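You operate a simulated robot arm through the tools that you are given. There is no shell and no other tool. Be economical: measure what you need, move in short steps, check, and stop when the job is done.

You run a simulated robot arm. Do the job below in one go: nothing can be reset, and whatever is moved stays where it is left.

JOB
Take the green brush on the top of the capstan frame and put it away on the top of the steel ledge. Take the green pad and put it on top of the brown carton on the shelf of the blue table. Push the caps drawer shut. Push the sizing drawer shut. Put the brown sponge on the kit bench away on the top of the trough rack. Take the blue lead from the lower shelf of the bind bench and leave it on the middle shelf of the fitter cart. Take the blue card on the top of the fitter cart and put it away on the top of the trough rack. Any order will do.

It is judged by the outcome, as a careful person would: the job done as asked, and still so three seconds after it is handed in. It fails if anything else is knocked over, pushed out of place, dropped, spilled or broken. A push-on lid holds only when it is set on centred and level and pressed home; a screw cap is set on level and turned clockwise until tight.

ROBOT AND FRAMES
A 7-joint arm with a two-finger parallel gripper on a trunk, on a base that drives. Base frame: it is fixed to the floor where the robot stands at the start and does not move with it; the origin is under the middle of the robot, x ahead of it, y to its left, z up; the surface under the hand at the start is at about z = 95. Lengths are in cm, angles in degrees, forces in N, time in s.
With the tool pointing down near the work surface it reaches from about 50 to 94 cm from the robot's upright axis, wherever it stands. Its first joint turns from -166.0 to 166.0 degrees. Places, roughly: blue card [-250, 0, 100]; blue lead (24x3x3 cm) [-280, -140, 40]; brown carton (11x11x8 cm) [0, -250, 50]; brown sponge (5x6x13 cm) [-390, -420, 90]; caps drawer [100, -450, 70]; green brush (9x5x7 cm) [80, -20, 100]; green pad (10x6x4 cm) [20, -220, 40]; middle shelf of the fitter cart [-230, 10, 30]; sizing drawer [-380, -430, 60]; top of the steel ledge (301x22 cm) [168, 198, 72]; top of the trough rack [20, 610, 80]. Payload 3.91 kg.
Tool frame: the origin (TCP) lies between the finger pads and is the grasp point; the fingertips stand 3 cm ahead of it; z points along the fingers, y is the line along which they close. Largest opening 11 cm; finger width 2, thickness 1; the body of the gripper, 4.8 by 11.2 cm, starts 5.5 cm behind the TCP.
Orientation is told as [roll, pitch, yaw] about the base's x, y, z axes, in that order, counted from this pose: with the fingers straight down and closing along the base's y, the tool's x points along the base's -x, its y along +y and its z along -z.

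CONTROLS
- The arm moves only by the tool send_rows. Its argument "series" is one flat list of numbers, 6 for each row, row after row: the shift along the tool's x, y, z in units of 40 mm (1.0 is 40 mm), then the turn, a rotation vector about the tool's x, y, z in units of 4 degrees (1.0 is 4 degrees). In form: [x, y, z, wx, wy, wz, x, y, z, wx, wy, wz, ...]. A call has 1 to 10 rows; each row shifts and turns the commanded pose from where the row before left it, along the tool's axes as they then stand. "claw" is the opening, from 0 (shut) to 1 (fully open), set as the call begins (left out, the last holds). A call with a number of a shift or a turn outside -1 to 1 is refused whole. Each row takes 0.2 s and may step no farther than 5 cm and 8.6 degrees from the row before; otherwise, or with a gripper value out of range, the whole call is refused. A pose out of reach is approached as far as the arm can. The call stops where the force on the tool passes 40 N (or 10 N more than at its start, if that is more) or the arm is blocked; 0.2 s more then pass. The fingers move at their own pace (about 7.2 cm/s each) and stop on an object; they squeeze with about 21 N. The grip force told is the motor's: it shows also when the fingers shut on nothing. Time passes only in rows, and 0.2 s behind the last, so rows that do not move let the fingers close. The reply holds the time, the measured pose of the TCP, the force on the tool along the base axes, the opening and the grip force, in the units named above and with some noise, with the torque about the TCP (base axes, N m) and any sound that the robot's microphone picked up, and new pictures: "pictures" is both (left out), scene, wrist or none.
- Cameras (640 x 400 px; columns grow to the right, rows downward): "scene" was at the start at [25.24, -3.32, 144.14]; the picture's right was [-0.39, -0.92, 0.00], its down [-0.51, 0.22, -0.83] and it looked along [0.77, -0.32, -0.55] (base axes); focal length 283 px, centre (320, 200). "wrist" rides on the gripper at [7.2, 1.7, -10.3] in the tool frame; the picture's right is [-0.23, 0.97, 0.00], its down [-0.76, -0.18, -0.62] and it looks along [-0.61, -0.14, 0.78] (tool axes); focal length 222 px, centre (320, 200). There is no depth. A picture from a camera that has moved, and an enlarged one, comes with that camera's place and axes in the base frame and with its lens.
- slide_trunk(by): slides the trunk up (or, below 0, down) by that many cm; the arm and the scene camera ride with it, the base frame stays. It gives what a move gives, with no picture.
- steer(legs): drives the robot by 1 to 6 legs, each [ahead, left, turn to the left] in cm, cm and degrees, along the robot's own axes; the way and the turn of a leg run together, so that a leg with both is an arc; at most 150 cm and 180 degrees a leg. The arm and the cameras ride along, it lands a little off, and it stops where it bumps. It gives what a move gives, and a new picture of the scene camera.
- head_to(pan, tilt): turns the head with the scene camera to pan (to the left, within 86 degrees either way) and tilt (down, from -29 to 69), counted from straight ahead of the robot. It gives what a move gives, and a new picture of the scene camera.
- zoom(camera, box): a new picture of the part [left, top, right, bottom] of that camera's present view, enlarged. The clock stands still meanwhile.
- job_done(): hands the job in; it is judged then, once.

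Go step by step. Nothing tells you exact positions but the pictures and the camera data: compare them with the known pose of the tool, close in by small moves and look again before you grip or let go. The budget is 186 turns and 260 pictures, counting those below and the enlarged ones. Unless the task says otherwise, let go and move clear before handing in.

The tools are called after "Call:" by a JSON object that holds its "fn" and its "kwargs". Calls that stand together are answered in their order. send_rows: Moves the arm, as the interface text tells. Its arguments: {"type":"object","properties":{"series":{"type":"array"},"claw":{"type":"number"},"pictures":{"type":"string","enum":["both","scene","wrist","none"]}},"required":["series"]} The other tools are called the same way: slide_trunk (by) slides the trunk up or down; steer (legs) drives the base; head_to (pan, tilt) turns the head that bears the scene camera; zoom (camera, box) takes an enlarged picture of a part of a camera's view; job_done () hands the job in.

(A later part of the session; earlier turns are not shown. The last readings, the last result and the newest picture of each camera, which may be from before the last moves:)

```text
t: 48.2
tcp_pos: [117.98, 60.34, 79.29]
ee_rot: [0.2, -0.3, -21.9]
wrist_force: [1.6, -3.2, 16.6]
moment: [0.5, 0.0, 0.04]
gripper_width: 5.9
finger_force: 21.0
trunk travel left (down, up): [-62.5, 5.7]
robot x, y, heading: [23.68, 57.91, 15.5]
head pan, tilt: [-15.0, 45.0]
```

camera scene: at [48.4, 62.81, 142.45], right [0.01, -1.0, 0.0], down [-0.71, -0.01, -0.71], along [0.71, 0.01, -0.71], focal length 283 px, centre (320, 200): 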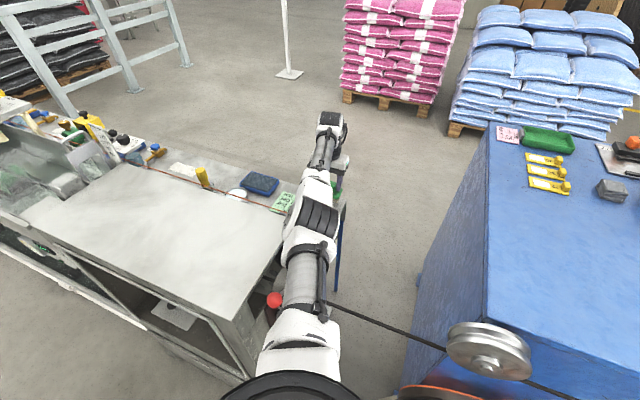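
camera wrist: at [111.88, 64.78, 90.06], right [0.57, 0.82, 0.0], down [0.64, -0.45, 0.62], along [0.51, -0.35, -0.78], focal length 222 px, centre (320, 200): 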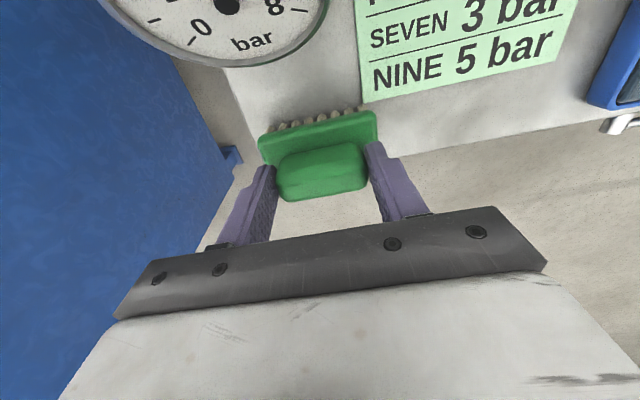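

Contact with the ledge. I release and raise.

Call:
{"fn": "send_rows", "kwargs": {"series": [0, 0, 0, 0, 0, 0, 0, 0, 0, 0, 0, 0, 0, 0, 0, 0, 0, 0, 0, 0, 0, 0, 0, 0], "claw": 0.8, "pictures": "wrist"}}

Call:
{"fn": "send_rows", "kwargs": {"series": [0, 0, -0.5, 0, 0, 0, 0, 0, -1, 0, 0, 0, 0, 0, -1, 0, 0, 0, 0, 0, -1, 0, 0, 0, 0, 0, -1, 0, 0, 0], "pictures": "both"}}

```text
t: 49.2
tcp_pos: [117.9, 60.58, 78.89]
ee_rot: [0.1, 0.1, -21.8]
wrist_force: [0.7, 0.2, -0.2]
moment: [0.0, 0.01, 0.0]
gripper_width: 8.79
finger_force: 0.1
trunk travel left (down, up): [-62.5, 5.7]
robot x, y, heading: [24.12, 57.86, 15.6]
head pan, tilt: [-15.0, 45.0]
camera wrist: at [111.81, 64.83, 89.4], right [0.57, 0.82, 0.0], down [0.64, -0.45, 0.62], along [0.51, -0.35, -0.78], focal length 222 px, centre (320, 200)
```

wrist: 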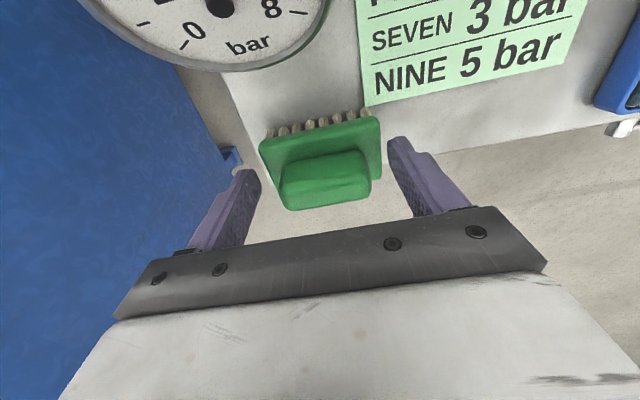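

```text
t: 50.4
tcp_pos: [118.01, 60.56, 96.89]
ee_rot: [0.1, 0.0, -21.9]
wrist_force: [-0.5, -0.2, -0.2]
moment: [0.02, -0.03, 0.0]
gripper_width: 8.79
finger_force: 0.1
trunk travel left (down, up): [-62.5, 5.7]
robot x, y, heading: [23.78, 57.83, 16.0]
head pan, tilt: [-15.0, 45.0]
camera scene: at [48.3, 62.81, 142.46], right [0.01, -1.0, 0.0], down [-0.71, -0.01, -0.71], along [0.71, 0.01, -0.71], focal length 283 px, centre (320, 200)
camera wrist: at [111.86, 64.92, 107.27], right [0.57, 0.82, 0.0], down [0.64, -0.45, 0.62], along [0.51, -0.35, -0.78], focal length 222 px, centre (320, 200)
```

scene: 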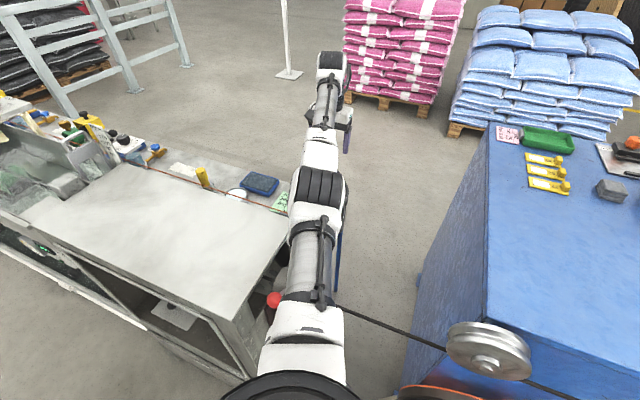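
wrist: 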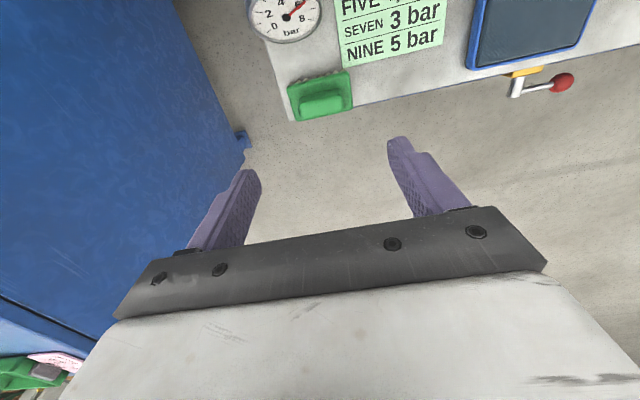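

Call:
{"fn": "zoom", "kwargs": {"camera": "wrist", "box": [240, 30, 400, 130]}}

```text
4.00 times, centred on (320, 80) of wrist
camera zoom: at [111.86, 64.92, 107.27], right [0.57, 0.82, 0.0], down [0.64, -0.45, 0.62], along [0.51, -0.35, -0.78], focal length 888 px, centre (320, 680)
```

zoom: 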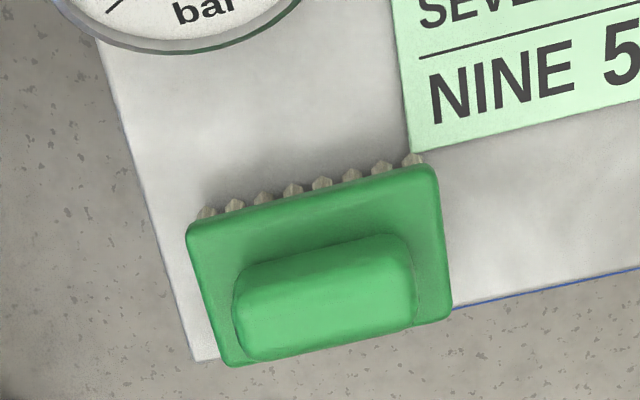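

The brush stands upright on the ledge. I retract the arm and look around for the route to the blue table near [0, -250].

Call:
{"fn": "send_rows", "kwargs": {"series": [0.86, -0.4, -0.2, 0, 0, 0, 0.86, -0.4, -0.4, 0, 0, 0, 0.86, -0.4, -0.6, 0, 0, 0, 0.86, -0.4, -0.6, 0, 0, 0, 0.86, -0.4, -0.6, 0, 0, 0, 0.86, -0.4, -0.6, 0, 0, 0, 0.86, -0.4, -0.6, 0, 0, 0, 0.86, -0.4, -0.6, 0, 0, 0, 0.86, -0.4, -0.6, 0, 0, 0, 0.86, -0.4, -0.6, 0, 0, 0], "claw": 0.3, "pictures": "scene"}}

Call:
{"fn": "steer", "kwargs": {"legs": [[-25, 20, 0], [0, 0, -110]]}}

Call:
{"fn": "head_to", "kwargs": {"pan": 0, "tilt": 15}}

Call:
{"fn": "head_to", "kwargs": {"pan": -60, "tilt": 15}}

Call:
{"fn": "head_to", "kwargs": {"pan": 50, "tilt": 15}}

```text
t: 52.6
tcp_pos: [79.91, 58.39, 118.73]
ee_rot: [0.1, 0.0, -21.8]
wrist_force: [-0.1, 0.2, 0.1]
moment: [-0.01, -0.01, -0.02]
gripper_width: 3.29
finger_force: 0.0
trunk travel left (down, up): [-62.5, 5.7]
robot x, y, heading: [23.65, 58.06, 15.4]
head pan, tilt: [-15.0, 45.0]
camera scene: at [48.3, 62.81, 142.47], right [0.01, -1.0, 0.0], down [-0.71, -0.01, -0.71], along [0.71, 0.01, -0.71], focal length 283 px, centre (320, 200)
```

scene: 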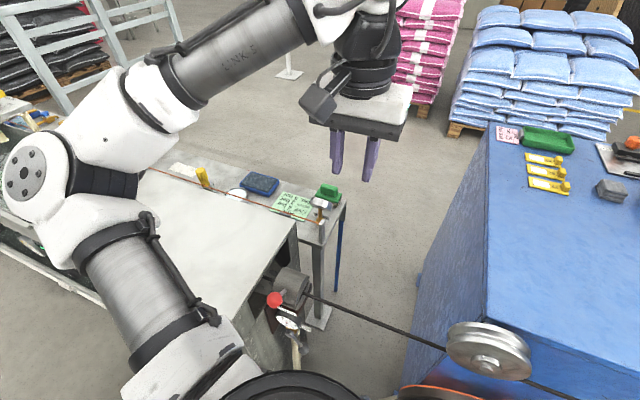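

```text
t: 59.5
tcp_pos: [-25.82, 17.56, 118.76]
ee_rot: [0.1, 0.1, -132.5]
wrist_force: [0.9, 0.4, 0.5]
moment: [0.02, 0.02, 0.01]
gripper_width: 3.29
finger_force: 0.0
trunk travel left (down, up): [-62.5, 5.7]
robot x, y, heading: [-6.14, 70.05, -95.4]
head pan, tilt: [-15.0, 45.0]
camera scene: at [-10.62, 45.75, 142.45], right [-0.94, 0.35, 0.0], down [0.24, 0.66, -0.71], along [-0.24, -0.66, -0.71], focal length 283 px, centre (320, 200)
```

scene: 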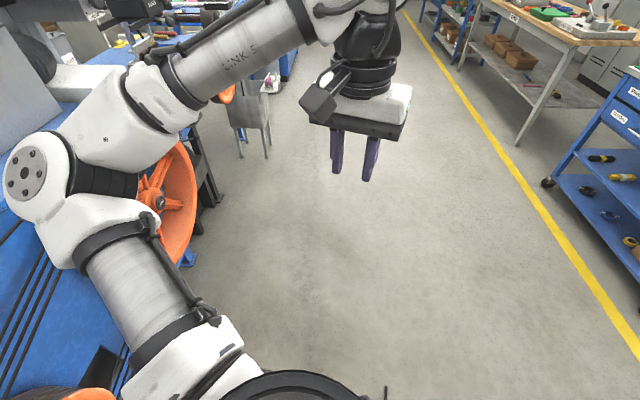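

```text
t: 60.5
tcp_pos: [-25.84, 17.49, 118.79]
ee_rot: [0.1, 0.1, -132.5]
wrist_force: [-1.0, -0.3, -0.3]
moment: [-0.01, 0.06, -0.01]
gripper_width: 3.29
finger_force: 0.0
trunk travel left (down, up): [-62.5, 5.7]
robot x, y, heading: [-6.22, 70.05, -95.0]
head pan, tilt: [0.0, 15.0]
camera scene: at [-8.65, 44.08, 147.13], right [-1.0, 0.09, 0.0], down [0.02, 0.26, -0.97], along [-0.09, -0.96, -0.26], focal length 283 px, centre (320, 200)
```

scene: 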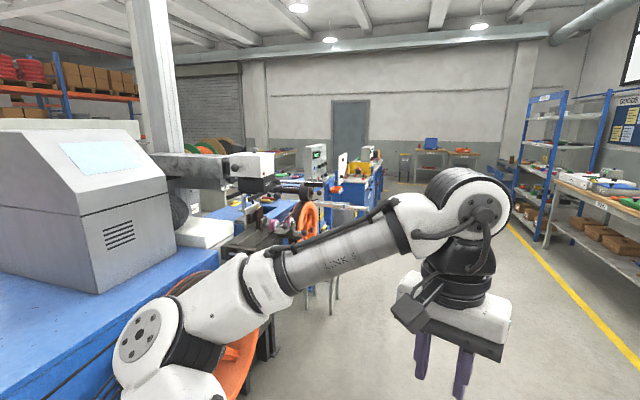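

```text
t: 61.8
tcp_pos: [-25.84, 17.45, 118.76]
ee_rot: [0.1, 0.1, -132.5]
wrist_force: [-1.0, -0.1, 0.4]
moment: [0.01, 0.01, 0.01]
gripper_width: 3.31
finger_force: 0.0
trunk travel left (down, up): [-62.5, 5.7]
robot x, y, heading: [-6.37, 70.45, -95.3]
head pan, tilt: [-60.0, 15.0]
camera scene: at [-16.28, 49.46, 147.14], right [-0.42, 0.91, 0.0], down [0.23, 0.11, -0.97], along [-0.88, -0.41, -0.26], focal length 283 px, centre (320, 200)
```

scene: 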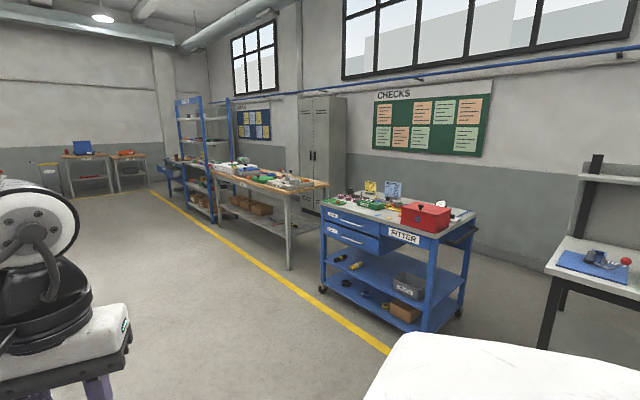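

```text
t: 63.6
tcp_pos: [-25.84, 17.55, 118.69]
ee_rot: [0.1, 0.0, -132.5]
wrist_force: [0.0, 1.1, -0.1]
moment: [-0.03, 0.03, -0.01]
gripper_width: 3.33
finger_force: 0.0
trunk travel left (down, up): [-62.5, 5.7]
robot x, y, heading: [-6.22, 69.7, -95.3]
head pan, tilt: [50.0, 15.0]
camera scene: at [-1.23, 46.75, 147.14], right [-0.71, -0.7, 0.0], down [-0.18, 0.18, -0.97], along [0.68, -0.69, -0.26], focal length 283 px, centre (320, 200)
```

scene: 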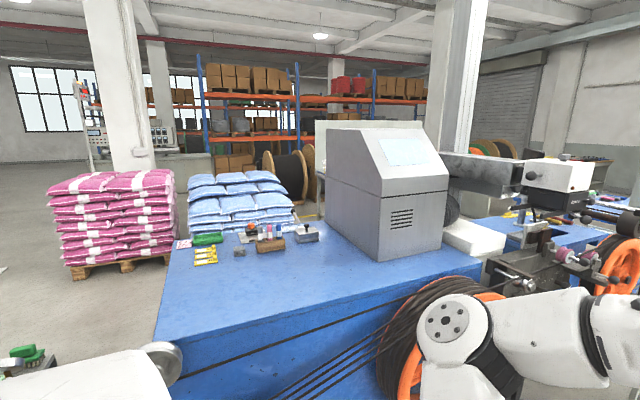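

The aisle runs along heading about -113°. I drive down it toward the blue table and look again.

Call:
{"fn": "steer", "kwargs": {"legs": [[0, 0, -18], [150, 0, 0], [40, 0, 0]]}}

Call:
{"fn": "head_to", "kwargs": {"pan": 45, "tilt": 25}}

```text
t: 74.1
tcp_pos: [-120.77, -142.74, 118.64]
ee_rot: [0.2, 0.1, -152.8]
wrist_force: [-1.2, -0.4, -0.6]
moment: [0.01, -0.01, -0.02]
gripper_width: 3.29
finger_force: 0.1
trunk travel left (down, up): [-62.5, 5.7]
robot x, y, heading: [-84.11, -99.81, -115.6]
head pan, tilt: [50.0, 15.0]
camera scene: at [-87.52, -123.86, 147.12], right [-0.91, -0.42, 0.0], down [-0.11, 0.24, -0.97], along [0.4, -0.88, -0.26], focal length 283 px, centre (320, 200)
```

scene: 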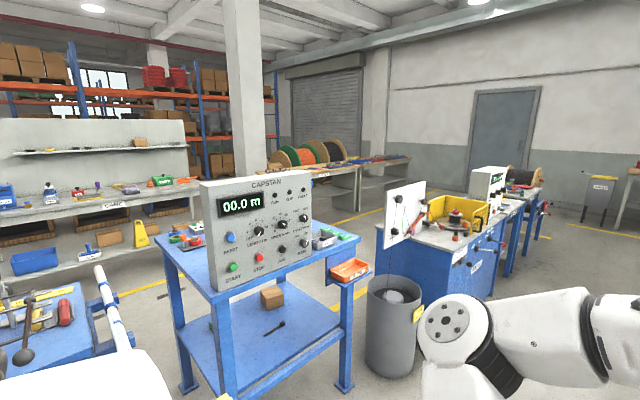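

```text
t: 74.8
tcp_pos: [-120.72, -142.67, 118.66]
ee_rot: [0.1, 0.0, -152.8]
wrist_force: [0.3, -0.1, 0.6]
moment: [-0.01, 0.0, 0.0]
gripper_width: 3.3
finger_force: 0.1
trunk travel left (down, up): [-62.5, 5.7]
robot x, y, heading: [-83.92, -99.79, -115.4]
head pan, tilt: [45.0, 25.0]
camera scene: at [-88.29, -123.99, 145.52], right [-0.94, -0.33, 0.0], down [-0.14, 0.4, -0.91], along [0.3, -0.85, -0.42], focal length 283 px, centre (320, 200)
```

scene: 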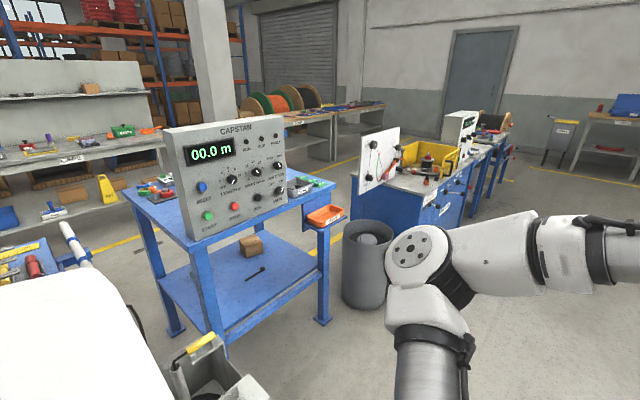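

The carton sits on the shelf of the blue capstan-panel table. I zoom to look for the green pad.

Call:
{"fn": "zoom", "kwargs": {"camera": "scene", "box": [120, 160, 360, 310]}}

Call:
{"fn": "head_to", "kwargs": {"pan": 75, "tilt": 25}}

```text
2.67 times, centred on (240, 235) of scene
camera zoom: at [-88.29, -123.99, 145.52], right [-0.94, -0.33, 0.0], down [-0.14, 0.4, -0.91], along [0.3, -0.85, -0.42], focal length 755 px, centre (533, 107)
```

zoom: 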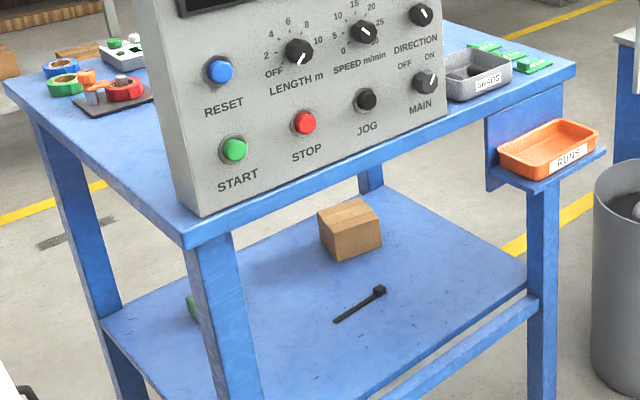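

```text
t: 75.8
tcp_pos: [-120.68, -142.73, 118.81]
ee_rot: [0.0, 0.1, -152.7]
wrist_force: [-0.3, -0.2, -0.2]
moment: [0.01, -0.03, -0.03]
gripper_width: 3.32
finger_force: 0.0
trunk travel left (down, up): [-62.5, 5.7]
robot x, y, heading: [-84.27, -100.14, -115.6]
head pan, tilt: [75.0, 25.0]
camera scene: at [-84.37, -121.29, 145.51], right [-0.65, -0.76, 0.0], down [-0.32, 0.27, -0.91], along [0.69, -0.59, -0.42], focal length 283 px, centre (320, 200)
```

scene: 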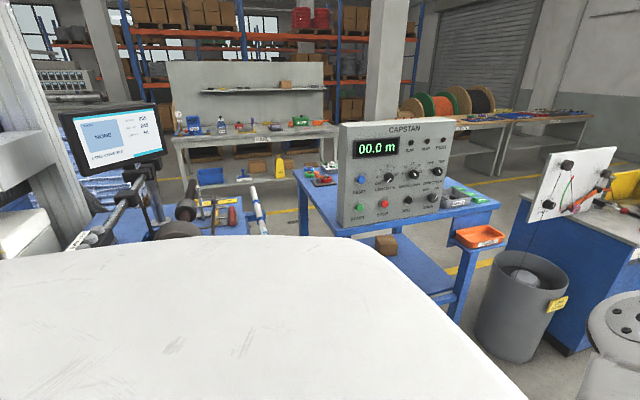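

The green pad is on the same shelf, half-hidden by the near-left leg, near [13, -212, 48]. I drive to face the table from the aisle.

Call:
{"fn": "steer", "kwargs": {"legs": [[85, 0, 0], [0, 0, 92.6], [18, 0, 0]]}}

Call:
{"fn": "head_to", "kwargs": {"pan": 0, "tilt": 35}}

```text
t: 85.3
tcp_pos: [-60.18, -218.69, 118.73]
ee_rot: [0.1, 0.1, -61.3]
wrist_force: [0.3, 0.3, -0.1]
moment: [0.01, 0.01, 0.04]
gripper_width: 3.3
finger_force: 0.1
trunk travel left (down, up): [-62.5, 5.7]
robot x, y, heading: [-104.03, -183.21, -24.2]
head pan, tilt: [75.0, 25.0]
camera scene: at [-82.35, -182.85, 145.49], right [0.78, -0.63, 0.0], down [-0.27, -0.33, -0.91], along [0.57, 0.7, -0.42], focal length 283 px, centre (320, 200)
```

scene: 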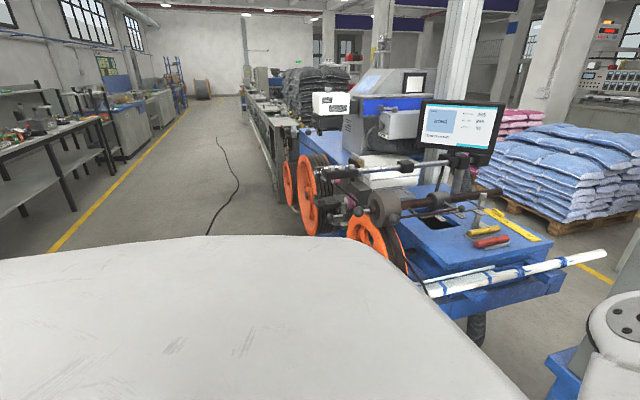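

```text
t: 86.8
tcp_pos: [-60.35, -218.69, 118.86]
ee_rot: [0.1, -0.1, -61.3]
wrist_force: [-0.5, 0.7, 0.6]
moment: [0.01, -0.01, 0.0]
gripper_width: 3.33
finger_force: 0.0
trunk travel left (down, up): [-62.5, 5.7]
robot x, y, heading: [-103.54, -183.38, -24.1]
head pan, tilt: [0.0, 35.0]
camera scene: at [-80.19, -193.55, 143.94], right [-0.41, -0.91, 0.0], down [-0.52, 0.23, -0.82], along [0.75, -0.33, -0.57], focal length 283 px, centre (320, 200)
```

scene: 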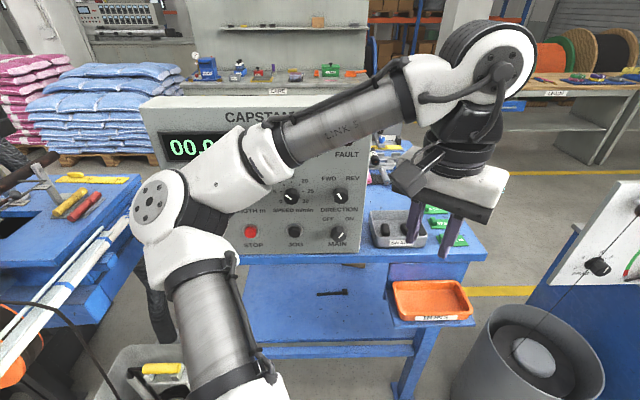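

I lower the trunk to look under the table top.

Call:
{"fn": "slide_trunk", "kwargs": {"by": -60}}

Call:
{"fn": "head_to", "kwargs": {"pan": 10, "tilt": 22}}

```text
refused: -60 is not a number from -40 to 40
```

```text
t: 87.5
tcp_pos: [-60.3, -218.63, 118.82]
ee_rot: [0.0, 0.1, -61.2]
wrist_force: [-0.1, -0.2, -0.2]
moment: [-0.02, 0.02, 0.02]
gripper_width: 3.28
finger_force: 0.0
trunk travel left (down, up): [-62.5, 5.7]
robot x, y, heading: [-103.85, -182.88, -23.9]
head pan, tilt: [10.0, 22.0]
camera scene: at [-79.23, -192.22, 145.99], right [-0.24, -0.97, 0.0], down [-0.36, 0.09, -0.93], along [0.9, -0.22, -0.38], focal length 283 px, centre (320, 200)
```

scene: 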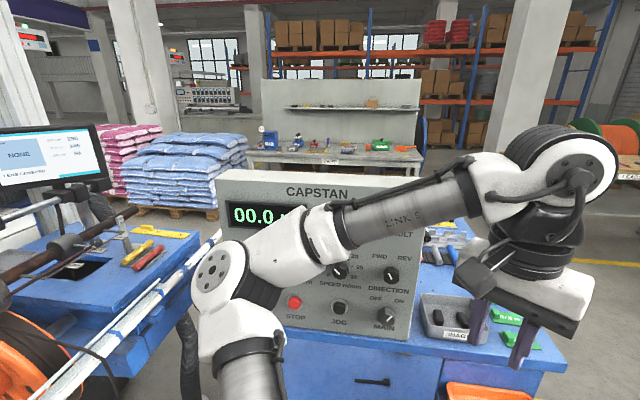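

Call:
{"fn": "slide_trunk", "kwargs": {"by": -40}}

Call:
{"fn": "slide_trunk", "kwargs": {"by": -18}}

Call:
{"fn": "head_to", "kwargs": {"pan": 0, "tilt": 20}}

```text
t: 91.4
tcp_pos: [-60.26, -218.67, 78.78]
ee_rot: [0.1, 0.1, -61.3]
wrist_force: [0.5, -0.2, 0.7]
moment: [-0.02, -0.02, -0.02]
gripper_width: 3.31
finger_force: 0.0
trunk travel left (down, up): [-22.5, 45.7]
robot x, y, heading: [-104.07, -183.07, -24.0]
head pan, tilt: [10.0, 22.0]
```

```text
t: 93.4
tcp_pos: [-60.75, -218.46, 63.76]
ee_rot: [0.7, -0.7, -61.6]
wrist_force: [-0.6, -0.6, -0.1]
moment: [0.0, 0.01, 0.02]
gripper_width: 3.28
finger_force: 0.0
trunk travel left (down, up): [-4.5, 63.7]
robot x, y, heading: [-103.78, -183.15, -24.0]
head pan, tilt: [10.0, 22.0]
```

```text
t: 94.1
tcp_pos: [-60.79, -218.37, 63.74]
ee_rot: [0.6, -0.7, -61.5]
wrist_force: [-0.4, -1.3, -0.3]
moment: [0.0, 0.0, 0.0]
gripper_width: 3.29
finger_force: 0.1
trunk travel left (down, up): [-4.5, 63.7]
robot x, y, heading: [-103.77, -183.07, -23.9]
head pan, tilt: [0.0, 20.0]
camera scene: at [-80.43, -193.25, 90.83], right [-0.41, -0.91, 0.0], down [-0.3, 0.13, -0.94], along [0.86, -0.38, -0.33], focal length 283 px, centre (320, 200)
```

scene: 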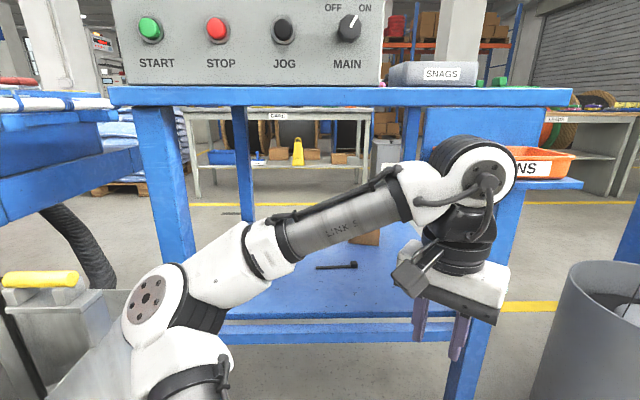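

Something resists: the hand is 3 cm higher than it should be, so the elbow may rest on the grey caddy. I raise the trunk again to relieve it.

Call:
{"fn": "slide_trunk", "kwargs": {"by": 10}}

Call:
{"fn": "head_to", "kwargs": {"pan": 20, "tilt": 45}}

```text
t: 95.4
tcp_pos: [-60.29, -218.67, 70.77]
ee_rot: [0.1, 0.1, -61.4]
wrist_force: [-0.8, 0.3, -0.1]
moment: [-0.02, 0.0, -0.01]
gripper_width: 3.3
finger_force: 0.0
trunk travel left (down, up): [-14.5, 53.7]
robot x, y, heading: [-103.58, -183.24, -24.3]
head pan, tilt: [0.0, 20.0]
```

```text
t: 96.3
tcp_pos: [-60.43, -218.76, 70.76]
ee_rot: [0.1, 0.1, -61.3]
wrist_force: [1.1, -0.3, -0.7]
moment: [-0.02, -0.02, -0.02]
gripper_width: 3.29
finger_force: 0.1
trunk travel left (down, up): [-14.5, 53.7]
robot x, y, heading: [-103.88, -183.31, -24.1]
head pan, tilt: [20.0, 45.0]
camera scene: at [-80.12, -190.54, 94.46], right [-0.07, -1.0, 0.0], down [-0.7, 0.05, -0.71], along [0.71, -0.05, -0.71], focal length 283 px, centre (320, 200)
```

scene: 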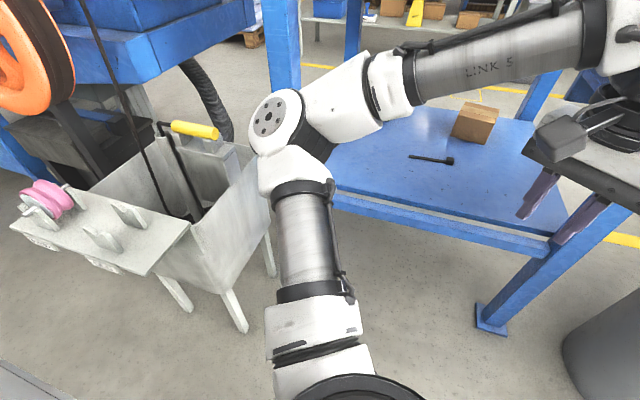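

The elbow was near the trough stand. I shift the base back and right, then look at the shelf.

Call:
{"fn": "steer", "kwargs": {"legs": [[-12, -20, 0]]}}

Call:
{"fn": "head_to", "kwargs": {"pan": 20, "tilt": 30}}

```text
t: 98.4
tcp_pos: [-79.12, -231.66, 70.8]
ee_rot: [0.1, 0.1, -61.3]
wrist_force: [-0.1, -0.3, 0.3]
moment: [0.0, -0.01, 0.0]
gripper_width: 3.31
finger_force: 0.3
trunk travel left (down, up): [-14.5, 53.7]
robot x, y, heading: [-122.58, -196.05, -24.2]
head pan, tilt: [20.0, 45.0]
camera scene: at [-98.96, -203.54, 94.45], right [-0.07, -1.0, 0.0], down [-0.71, 0.05, -0.71], along [0.71, -0.05, -0.71], focal length 283 px, centre (320, 200)
```

scene: 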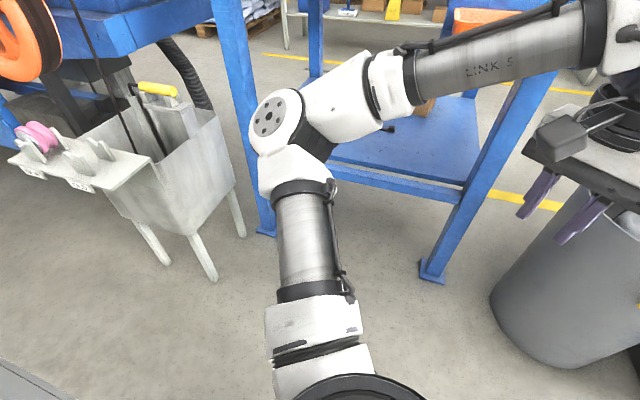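

```text
t: 99.2
tcp_pos: [-79.06, -231.66, 70.71]
ee_rot: [0.1, 0.1, -61.4]
wrist_force: [-0.7, -0.1, -0.5]
moment: [0.01, -0.02, 0.02]
gripper_width: 3.33
finger_force: 0.0
trunk travel left (down, up): [-14.5, 53.7]
robot x, y, heading: [-122.59, -196.57, -24.2]
head pan, tilt: [20.0, 30.0]
camera scene: at [-98.05, -203.6, 96.71], right [-0.07, -1.0, 0.0], down [-0.5, 0.03, -0.87], along [0.86, -0.06, -0.5], focal length 283 px, centre (320, 200)
```

scene: 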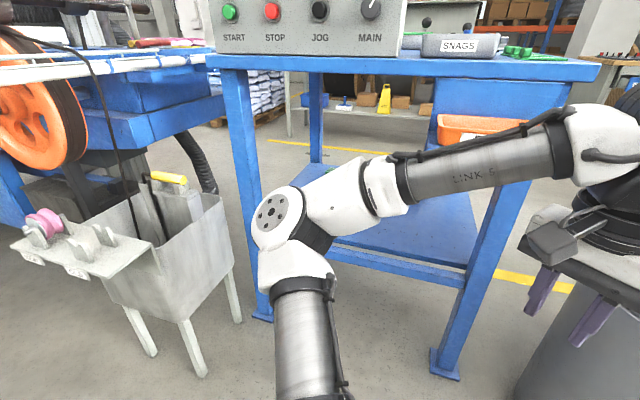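

The arm blocks my view of the pad, and the shelf needs a horizontal approach with the wrist camera on top. I turn the tool about its axis first.

Call:
{"fn": "send_rows", "kwargs": {"series": [0, 0, 0, 0, 0, 1, 0, 0, 0, 0, 0, 1, 0, 0, 0, 0, 0, 1, 0, 0, 0, 0, 0, 1, 0, 0, 0, 0, 0, 1, 0, 0, 0, 0, 0, 1, 0, 0, 0, 0, 0, 1, 0, 0, 0, 0, 0, 1, 0, 0, 0, 0, 0, 1, 0, 0, 0, 0, 0, 1], "pictures": "none"}}

Call:
{"fn": "send_rows", "kwargs": {"series": [0, 0, 0, 0, 0, 1, 0, 0, 0, 0, 0, 1, 0, 0, 0, 0, 0, 1, 0, 0, 0, 0, 0, 1, 0, 0, 0, 0, 0, 1, 0, 0, 0, 0, 0, 1, 0, 0, 0, 0, 0, 1, 0, 0, 0, 0, 0, 1, 0, 0, 0, 0, 0, 1, 0, 0, 0, 0, 0, 1], "pictures": "none"}}

Call:
{"fn": "send_rows", "kwargs": {"series": [0, 0, 0, 0, 0, 1, 0, 0, 0, 0, 0, 1, 0, 0, 0, 0, 0, 1, 0, 0, 0, 0, 0, 1, 0, 0, 0, 0, 0, 1, 0, 0, 0, 0, 0, 1, 0, 0, 0, 0, 0, 1, 0, 0, 0, 0, 0, 1, 0, 0, 0, 0, 0, 1, 0, 0, 0, 0, 0, 1], "pictures": "none"}}

Call:
{"fn": "send_rows", "kwargs": {"series": [0, 0, 0, 0, 0, 1, 0, 0, 0, 0, 0, 1, 0, 0, 0, 0, 0, 1, 0, 0, 0, 0, 0, 1, 0, 0, 0, 0, 0, 1, 0, 0, 0, 0, 0, 0.75], "pictures": "scene"}}

```text
t: 101.4
tcp_pos: [-79.08, -231.74, 70.6]
ee_rot: [0.1, 0.1, -101.4]
wrist_force: [0.4, -0.2, -0.6]
moment: [-0.01, -0.02, -0.01]
gripper_width: 3.32
finger_force: 0.0
trunk travel left (down, up): [-14.5, 53.7]
robot x, y, heading: [-122.77, -195.98, -24.3]
head pan, tilt: [20.0, 30.0]
```

```text
t: 103.6
tcp_pos: [-78.99, -231.73, 70.93]
ee_rot: [0.0, 0.2, -141.4]
wrist_force: [0.3, -0.9, 0.6]
moment: [-0.02, -0.04, 0.04]
gripper_width: 3.31
finger_force: 0.1
trunk travel left (down, up): [-14.5, 53.7]
robot x, y, heading: [-122.74, -196.36, -24.0]
head pan, tilt: [20.0, 30.0]
```

```text
t: 105.8
tcp_pos: [-78.98, -231.68, 70.88]
ee_rot: [-0.1, 0.0, 178.6]
wrist_force: [-0.5, 0.2, -0.1]
moment: [0.0, -0.05, 0.02]
gripper_width: 3.31
finger_force: 0.0
trunk travel left (down, up): [-14.5, 53.7]
robot x, y, heading: [-122.35, -195.93, -23.7]
head pan, tilt: [20.0, 30.0]
```

```text
t: 107.2
tcp_pos: [-79.12, -231.69, 70.92]
ee_rot: [-0.2, 0.0, 155.6]
wrist_force: [0.1, 0.0, 0.7]
moment: [0.01, 0.01, 0.03]
gripper_width: 3.29
finger_force: 0.1
trunk travel left (down, up): [-14.5, 53.7]
robot x, y, heading: [-122.45, -196.13, -24.2]
head pan, tilt: [20.0, 30.0]
camera scene: at [-98.05, -203.6, 96.72], right [-0.07, -1.0, 0.0], down [-0.5, 0.03, -0.87], along [0.86, -0.06, -0.5], focal length 283 px, centre (320, 200)
```

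scene: 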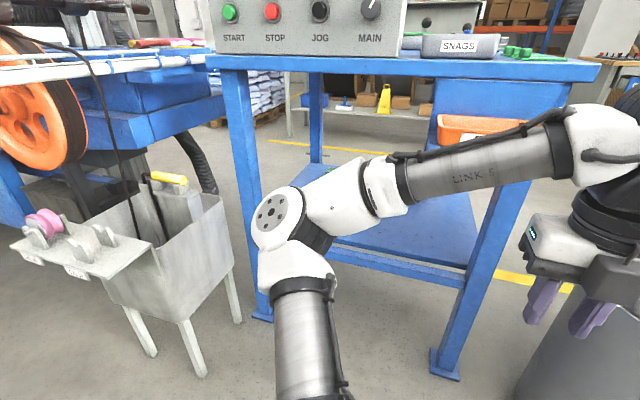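

The tool turned without trouble. Now I pitch it up toward horizontal while moving it forward and left.

Call:
{"fn": "send_rows", "kwargs": {"series": [0.28, -0.3, 0, 0, 1, 0, 0.28, -0.3, 0.02, 0, 1, 0, 0.28, -0.3, 0.04, 0, 1, 0, 0.27, -0.3, 0.06, 0, 1, 0, 0.27, -0.3, 0.08, 0, 1, 0, 0.26, -0.3, 0.1, 0, 1, 0, 0.26, -0.3, 0.11, 0, 1, 0, 0.25, -0.3, 0.13, 0, 1, 0, 0.24, -0.3, 0.15, 0, 1, 0, 0.23, -0.3, 0.16, 0, 1, 0], "pictures": "both"}}

```text
t: 109.4
tcp_pos: [-63.99, -225.35, 70.89]
ee_rot: [-0.2, 40.0, 155.5]
wrist_force: [0.0, -0.6, 1.0]
moment: [-0.02, -0.01, 0.01]
gripper_width: 3.3
finger_force: 0.1
trunk travel left (down, up): [-14.5, 53.7]
robot x, y, heading: [-123.0, -196.35, -23.7]
head pan, tilt: [20.0, 30.0]
camera scene: at [-98.05, -203.61, 96.72], right [-0.07, -1.0, 0.0], down [-0.5, 0.03, -0.87], along [0.86, -0.06, -0.5], focal length 283 px, centre (320, 200)
camera wrist: at [-65.67, -226.4, 83.47], right [-0.56, -0.82, -0.15], down [-0.82, 0.57, -0.01], along [0.1, 0.12, -0.99], focal length 222 px, centre (320, 200)
```

scene: 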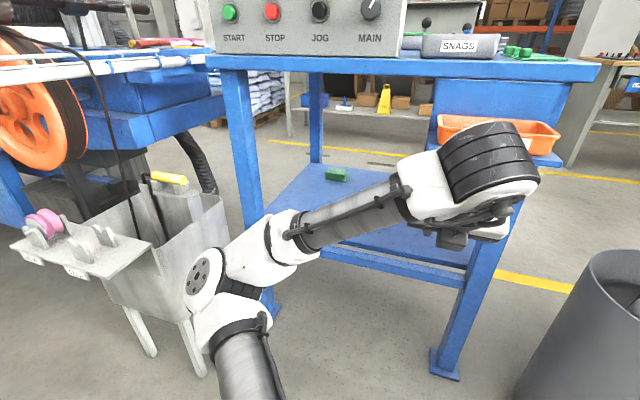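
wrist: 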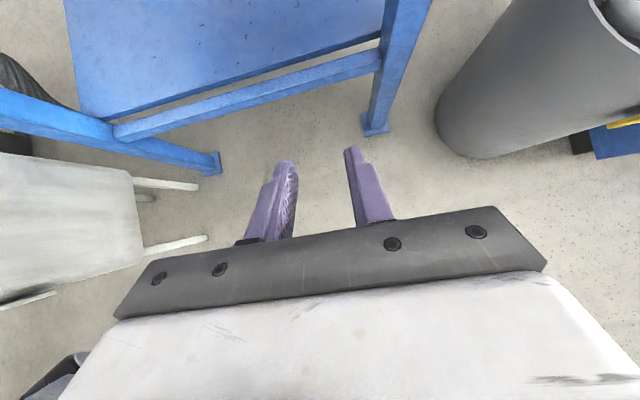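

The pad is now visible on the shelf. I zoom in on it.

Call:
{"fn": "zoom", "kwargs": {"camera": "scene", "box": [270, 140, 430, 240]}}

```text
4.00 times, centred on (350, 190) of scene
camera zoom: at [-98.05, -203.61, 96.72], right [-0.07, -1.0, 0.0], down [-0.5, 0.03, -0.87], along [0.86, -0.06, -0.5], focal length 1133 px, centre (200, 240)
```

zoom: 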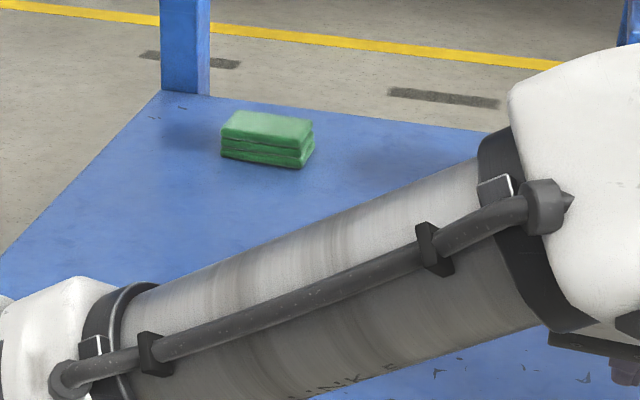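

The pad's long side runs along the shelf front, so I will grip across it. I pitch the tool to 20° below horizontal, moving left, forward and down.

Call:
{"fn": "send_rows", "kwargs": {"series": [-0.03, -0.35, 0.39, 0, 1, 0, -0.03, -0.35, 0.39, 0, 1, 0, -0.09, -0.35, 0.38, 0, 1, 0, -0.09, -0.35, 0.38, 0, 1, 0, -0.13, -0.35, 0.37, 0, 1, 0, -0.13, -0.35, 0.37, 0, 1, 0, -0.19, -0.35, 0.34, 0, 1, 0, -0.19, -0.35, 0.34, 0, 0.5, 0], "claw": 1, "pictures": "both"}}

```text
t: 111.2
tcp_pos: [-52.64, -219.47, 62.27]
ee_rot: [-4.9, 70.6, 149.9]
wrist_force: [0.2, 0.8, 0.7]
moment: [-0.01, -0.01, 0.02]
gripper_width: 10.99
finger_force: 0.0
trunk travel left (down, up): [-14.5, 53.7]
robot x, y, heading: [-122.53, -196.05, -23.9]
head pan, tilt: [20.0, 30.0]
camera scene: at [-98.13, -203.78, 97.26], right [-0.07, -1.0, 0.0], down [-0.5, 0.04, -0.87], along [0.86, -0.06, -0.5], focal length 283 px, centre (320, 200)
camera wrist: at [-60.11, -217.96, 72.44], right [-0.48, -0.84, -0.24], down [-0.68, 0.54, -0.51], along [0.56, -0.08, -0.83], focal length 222 px, centre (320, 200)
```

scene: 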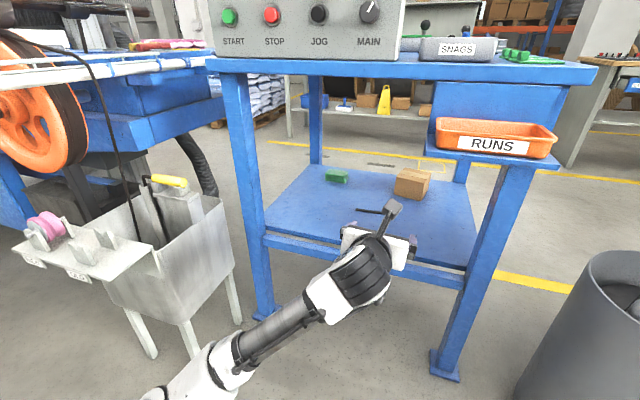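
wrist: 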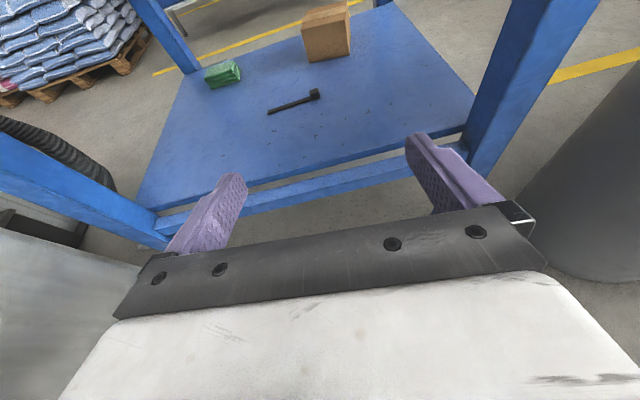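

I see both the pad and carton well. The slightly raised camera suggests the elbow touches something low, so I raise the trunk a little.

Call:
{"fn": "slide_trunk", "kwargs": {"by": 10}}

Call:
{"fn": "head_to", "kwargs": {"pan": 5, "tilt": 45}}

```text
t: 112.5
tcp_pos: [-52.34, -218.42, 71.02]
ee_rot: [-0.3, 69.9, 155.3]
wrist_force: [0.1, 0.1, -0.4]
moment: [-0.04, -0.02, 0.0]
gripper_width: 10.98
finger_force: 0.0
trunk travel left (down, up): [-24.5, 43.7]
robot x, y, heading: [-122.33, -196.29, -23.8]
head pan, tilt: [20.0, 30.0]
```

```text
t: 113.3
tcp_pos: [-52.27, -218.41, 70.91]
ee_rot: [-0.4, 70.1, 155.1]
wrist_force: [0.0, 0.2, 0.4]
moment: [0.0, 0.0, 0.0]
gripper_width: 11.01
finger_force: 0.0
trunk travel left (down, up): [-24.5, 43.7]
robot x, y, heading: [-122.51, -196.35, -24.2]
head pan, tilt: [5.0, 45.0]
camera scene: at [-99.38, -205.61, 104.46], right [-0.32, -0.95, 0.0], down [-0.67, 0.23, -0.71], along [0.67, -0.23, -0.71], focal length 283 px, centre (320, 200)
```

scene: 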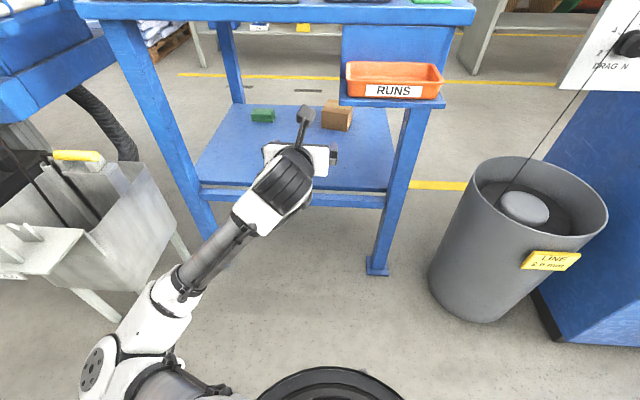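

Call:
{"fn": "zoom", "kwargs": {"camera": "scene", "box": [180, 80, 380, 205]}}

Call:
{"fn": "zoom", "kwargs": {"camera": "wrist", "box": [120, 0, 480, 225]}}

```text
3.20 times, centred on (280, 142) of scene
camera zoom: at [-99.38, -205.61, 104.46], right [-0.32, -0.95, 0.0], down [-0.67, 0.23, -0.71], along [0.67, -0.23, -0.71], focal length 906 px, centre (448, 384)
```

zoom: 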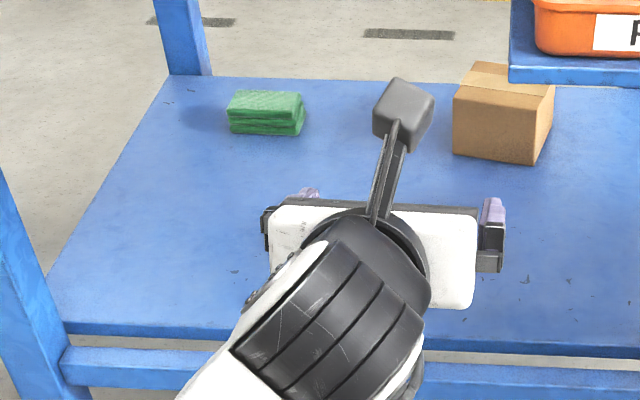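

```text
1.78 times, centred on (300, 112) of wrist
camera zoom: at [-59.67, -216.88, 81.39], right [-0.47, -0.85, -0.22], down [-0.7, 0.51, -0.5], along [0.54, -0.09, -0.84], focal length 395 px, centre (356, 356)
```

zoom: 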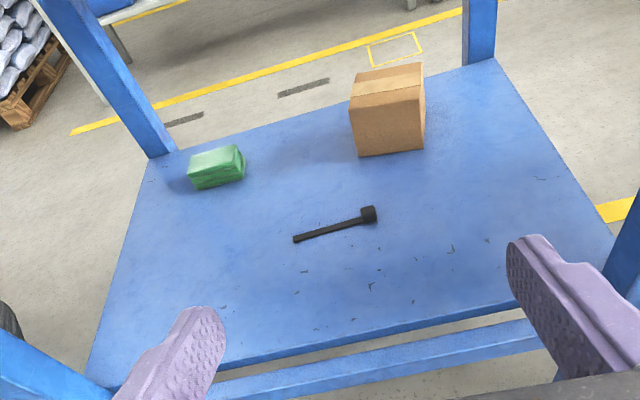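

Shelf is at z≈42; pad centre ≈ [15.3, -219.1], carton centre ≈ [1, -248], top z≈50. I move the hand lower and left in line with the pad.

Call:
{"fn": "send_rows", "kwargs": {"series": [-0.356, -0.75, 0.394, 0, 0, 0, -0.356, -0.75, 0.394, 0, 0, 0, -0.356, -0.75, 0.394, 0, 0, 0, -0.356, -0.75, 0.394, 0, 0, 0, -0.356, -0.75, 0.394, 0, 0, 0, -0.356, -0.75, 0.394, 0, 0, 0, -0.356, -0.75, 0.394, 0, 0, 0, -0.356, -0.75, 0.394, 0, 0, 0], "pictures": "both"}}

```text
t: 115.1
tcp_pos: [-35.13, -199.47, 56.17]
ee_rot: [-0.3, 70.1, 155.3]
wrist_force: [0.4, -0.5, -0.5]
moment: [0.0, 0.0, 0.0]
gripper_width: 10.97
finger_force: 0.0
trunk travel left (down, up): [-24.5, 43.7]
robot x, y, heading: [-122.64, -196.16, -23.9]
head pan, tilt: [5.0, 45.0]
camera scene: at [-99.39, -205.62, 104.45], right [-0.33, -0.95, 0.0], down [-0.67, 0.23, -0.71], along [0.67, -0.23, -0.71], focal length 283 px, centre (320, 200)
camera wrist: at [-42.41, -198.07, 66.5], right [-0.47, -0.85, -0.22], down [-0.7, 0.51, -0.5], along [0.54, -0.09, -0.84], focal length 222 px, centre (320, 200)
```

scene: 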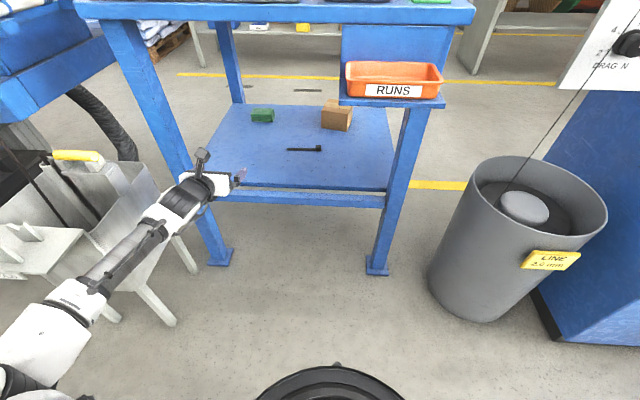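
wrist: 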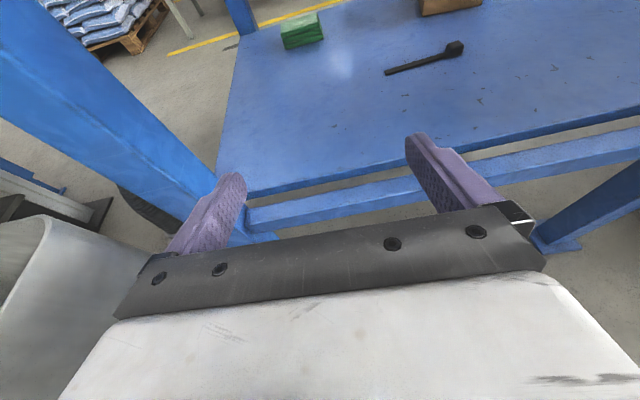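

Aligned with the pad. I extend forward with the arm first, which straightens the elbow away from the trough.

Call:
{"fn": "send_rows", "kwargs": {"series": [0.117, -0.125, 0.933, 0, 0, 0, 0.117, -0.125, 0.933, 0, 0, 0, 0.117, -0.125, 0.933, 0, 0, 0, 0.117, -0.125, 0.933, 0, 0, 0, 0.117, -0.125, 0.933, 0, 0, 0, 0.117, -0.125, 0.933, 0, 0, 0], "pictures": "both"}}

```text
t: 116.5
tcp_pos: [-14.01, -206.2, 50.97]
ee_rot: [-0.2, 69.9, 155.4]
wrist_force: [1.1, 0.1, 0.2]
moment: [-0.02, 0.03, -0.03]
gripper_width: 11.01
finger_force: 0.0
trunk travel left (down, up): [-24.5, 43.7]
robot x, y, heading: [-122.5, -196.36, -23.8]
head pan, tilt: [5.0, 45.0]
camera scene: at [-99.38, -205.61, 104.45], right [-0.33, -0.95, 0.0], down [-0.67, 0.23, -0.71], along [0.67, -0.23, -0.71], focal length 283 px, centre (320, 200)
camera wrist: at [-21.3, -204.63, 61.37], right [-0.47, -0.85, -0.21], down [-0.7, 0.51, -0.5], along [0.54, -0.09, -0.84], focal length 222 px, centre (320, 200)
```

scene: 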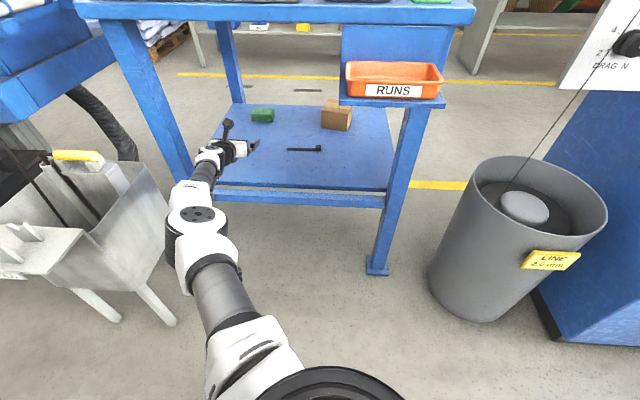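
wrist: 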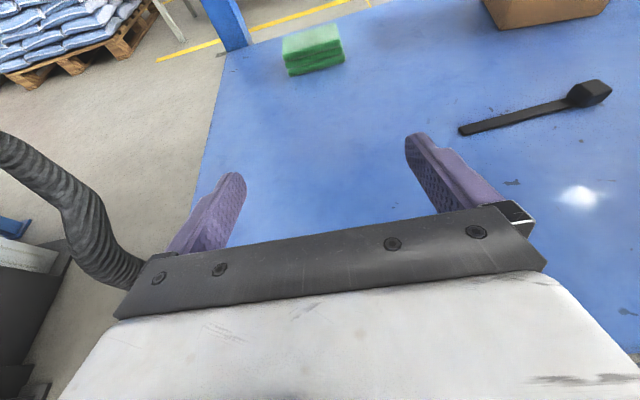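

The arm is straight and low; I drive ahead 22 cm to bring the fingers up to the pad.

Call:
{"fn": "steer", "kwargs": {"legs": [[22, 0, 0]]}}

Call:
{"fn": "send_rows", "kwargs": {"series": [0, 0, 0, 0, 0, 0], "pictures": "wrist"}}

```text
t: 118.2
tcp_pos: [5.88, -214.79, 50.97]
ee_rot: [-0.4, 70.1, 155.4]
wrist_force: [-1.2, 0.2, 0.0]
moment: [0.02, 0.01, 0.01]
gripper_width: 11.01
finger_force: 0.1
trunk travel left (down, up): [-24.5, 43.7]
robot x, y, heading: [-103.23, -204.94, -23.7]
head pan, tilt: [5.0, 45.0]
camera scene: at [-79.45, -214.42, 104.45], right [-0.32, -0.95, 0.0], down [-0.67, 0.23, -0.71], along [0.67, -0.23, -0.71], focal length 283 px, centre (320, 200)
```

scene: 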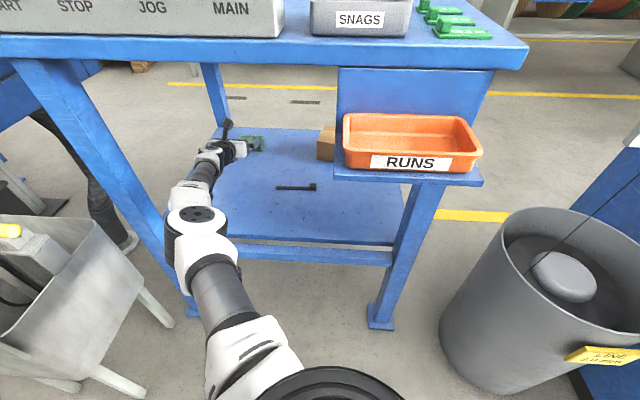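

```text
t: 118.6
tcp_pos: [5.87, -214.61, 50.98]
ee_rot: [-0.3, 69.9, 155.4]
wrist_force: [-0.6, -0.2, 0.1]
moment: [-0.02, -0.01, 0.02]
gripper_width: 11.0
finger_force: 0.0
trunk travel left (down, up): [-24.5, 43.7]
robot x, y, heading: [-102.9, -205.02, -24.0]
head pan, tilt: [5.0, 45.0]
camera wrist: at [-1.37, -213.19, 61.42], right [-0.47, -0.86, -0.22], down [-0.7, 0.51, -0.5], along [0.54, -0.09, -0.84], focal length 222 px, centre (320, 200)
```

wrist: 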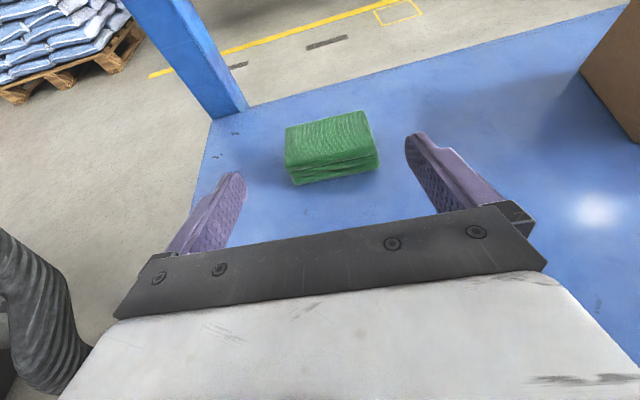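

Only about 11 cm forward and 6 cm down remain, laterally centred. I go most of the way and check.

Call:
{"fn": "send_rows", "kwargs": {"series": [-0.2, 0.01, 0.7, 0, 0, 0, -0.2, 0.02, 0.7, 0, 0, 0, -0.1, 0.01, 0.6, 0, 0, 0], "pictures": "both"}}

Call:
{"fn": "zoom", "kwargs": {"camera": "scene", "box": [180, 100, 340, 200]}}

```text
t: 119.4
tcp_pos: [6.83, -215.3, 49.93]
ee_rot: [-0.4, 70.0, 155.5]
wrist_force: [0.5, 0.0, -0.3]
moment: [0.02, -0.02, 0.0]
gripper_width: 11.01
finger_force: 0.0
out of reach, approached as far as the arm can: row 1, 2, 3
trunk travel left (down, up): [-24.5, 43.7]
robot x, y, heading: [-102.86, -204.97, -23.7]
head pan, tilt: [5.0, 45.0]
camera scene: at [-79.45, -214.42, 104.45], right [-0.32, -0.95, 0.0], down [-0.67, 0.23, -0.71], along [0.67, -0.23, -0.71], focal length 283 px, centre (320, 200)
camera wrist: at [-0.45, -213.84, 60.32], right [-0.47, -0.86, -0.22], down [-0.7, 0.51, -0.5], along [0.54, -0.09, -0.84], focal length 222 px, centre (320, 200)
```

scene: 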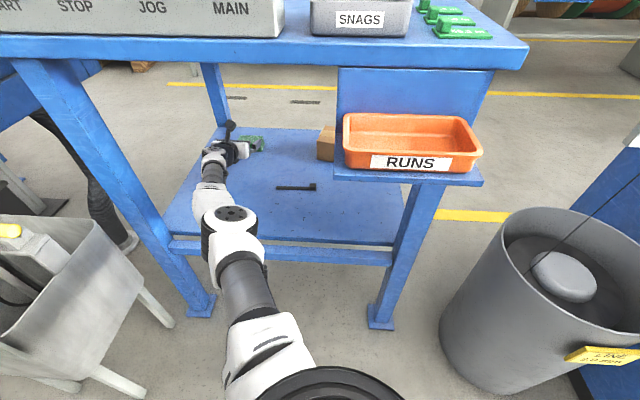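
wrist: 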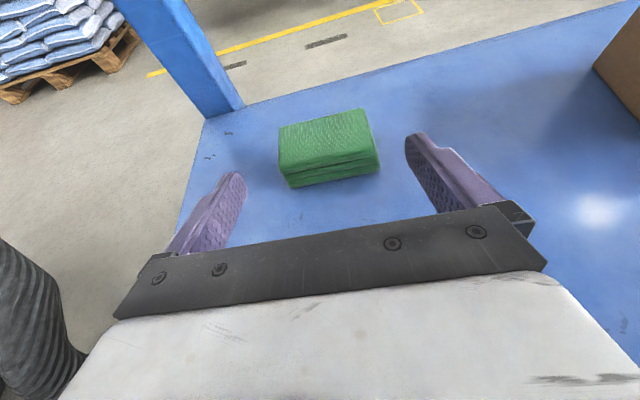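

```text
4.00 times, centred on (260, 150) of scene
camera zoom: at [-79.45, -214.42, 104.45], right [-0.32, -0.95, 0.0], down [-0.67, 0.23, -0.71], along [0.67, -0.23, -0.71], focal length 1133 px, centre (560, 400)
```

zoom: 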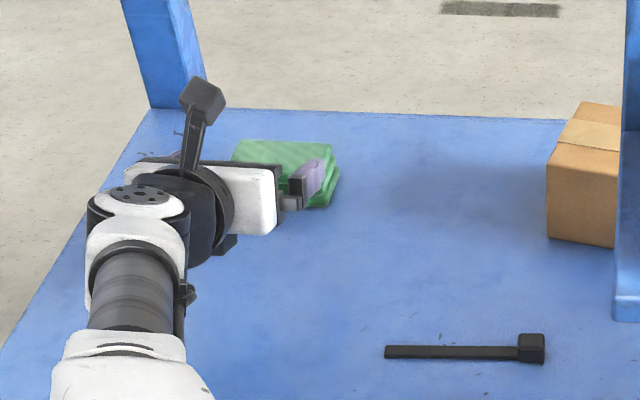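

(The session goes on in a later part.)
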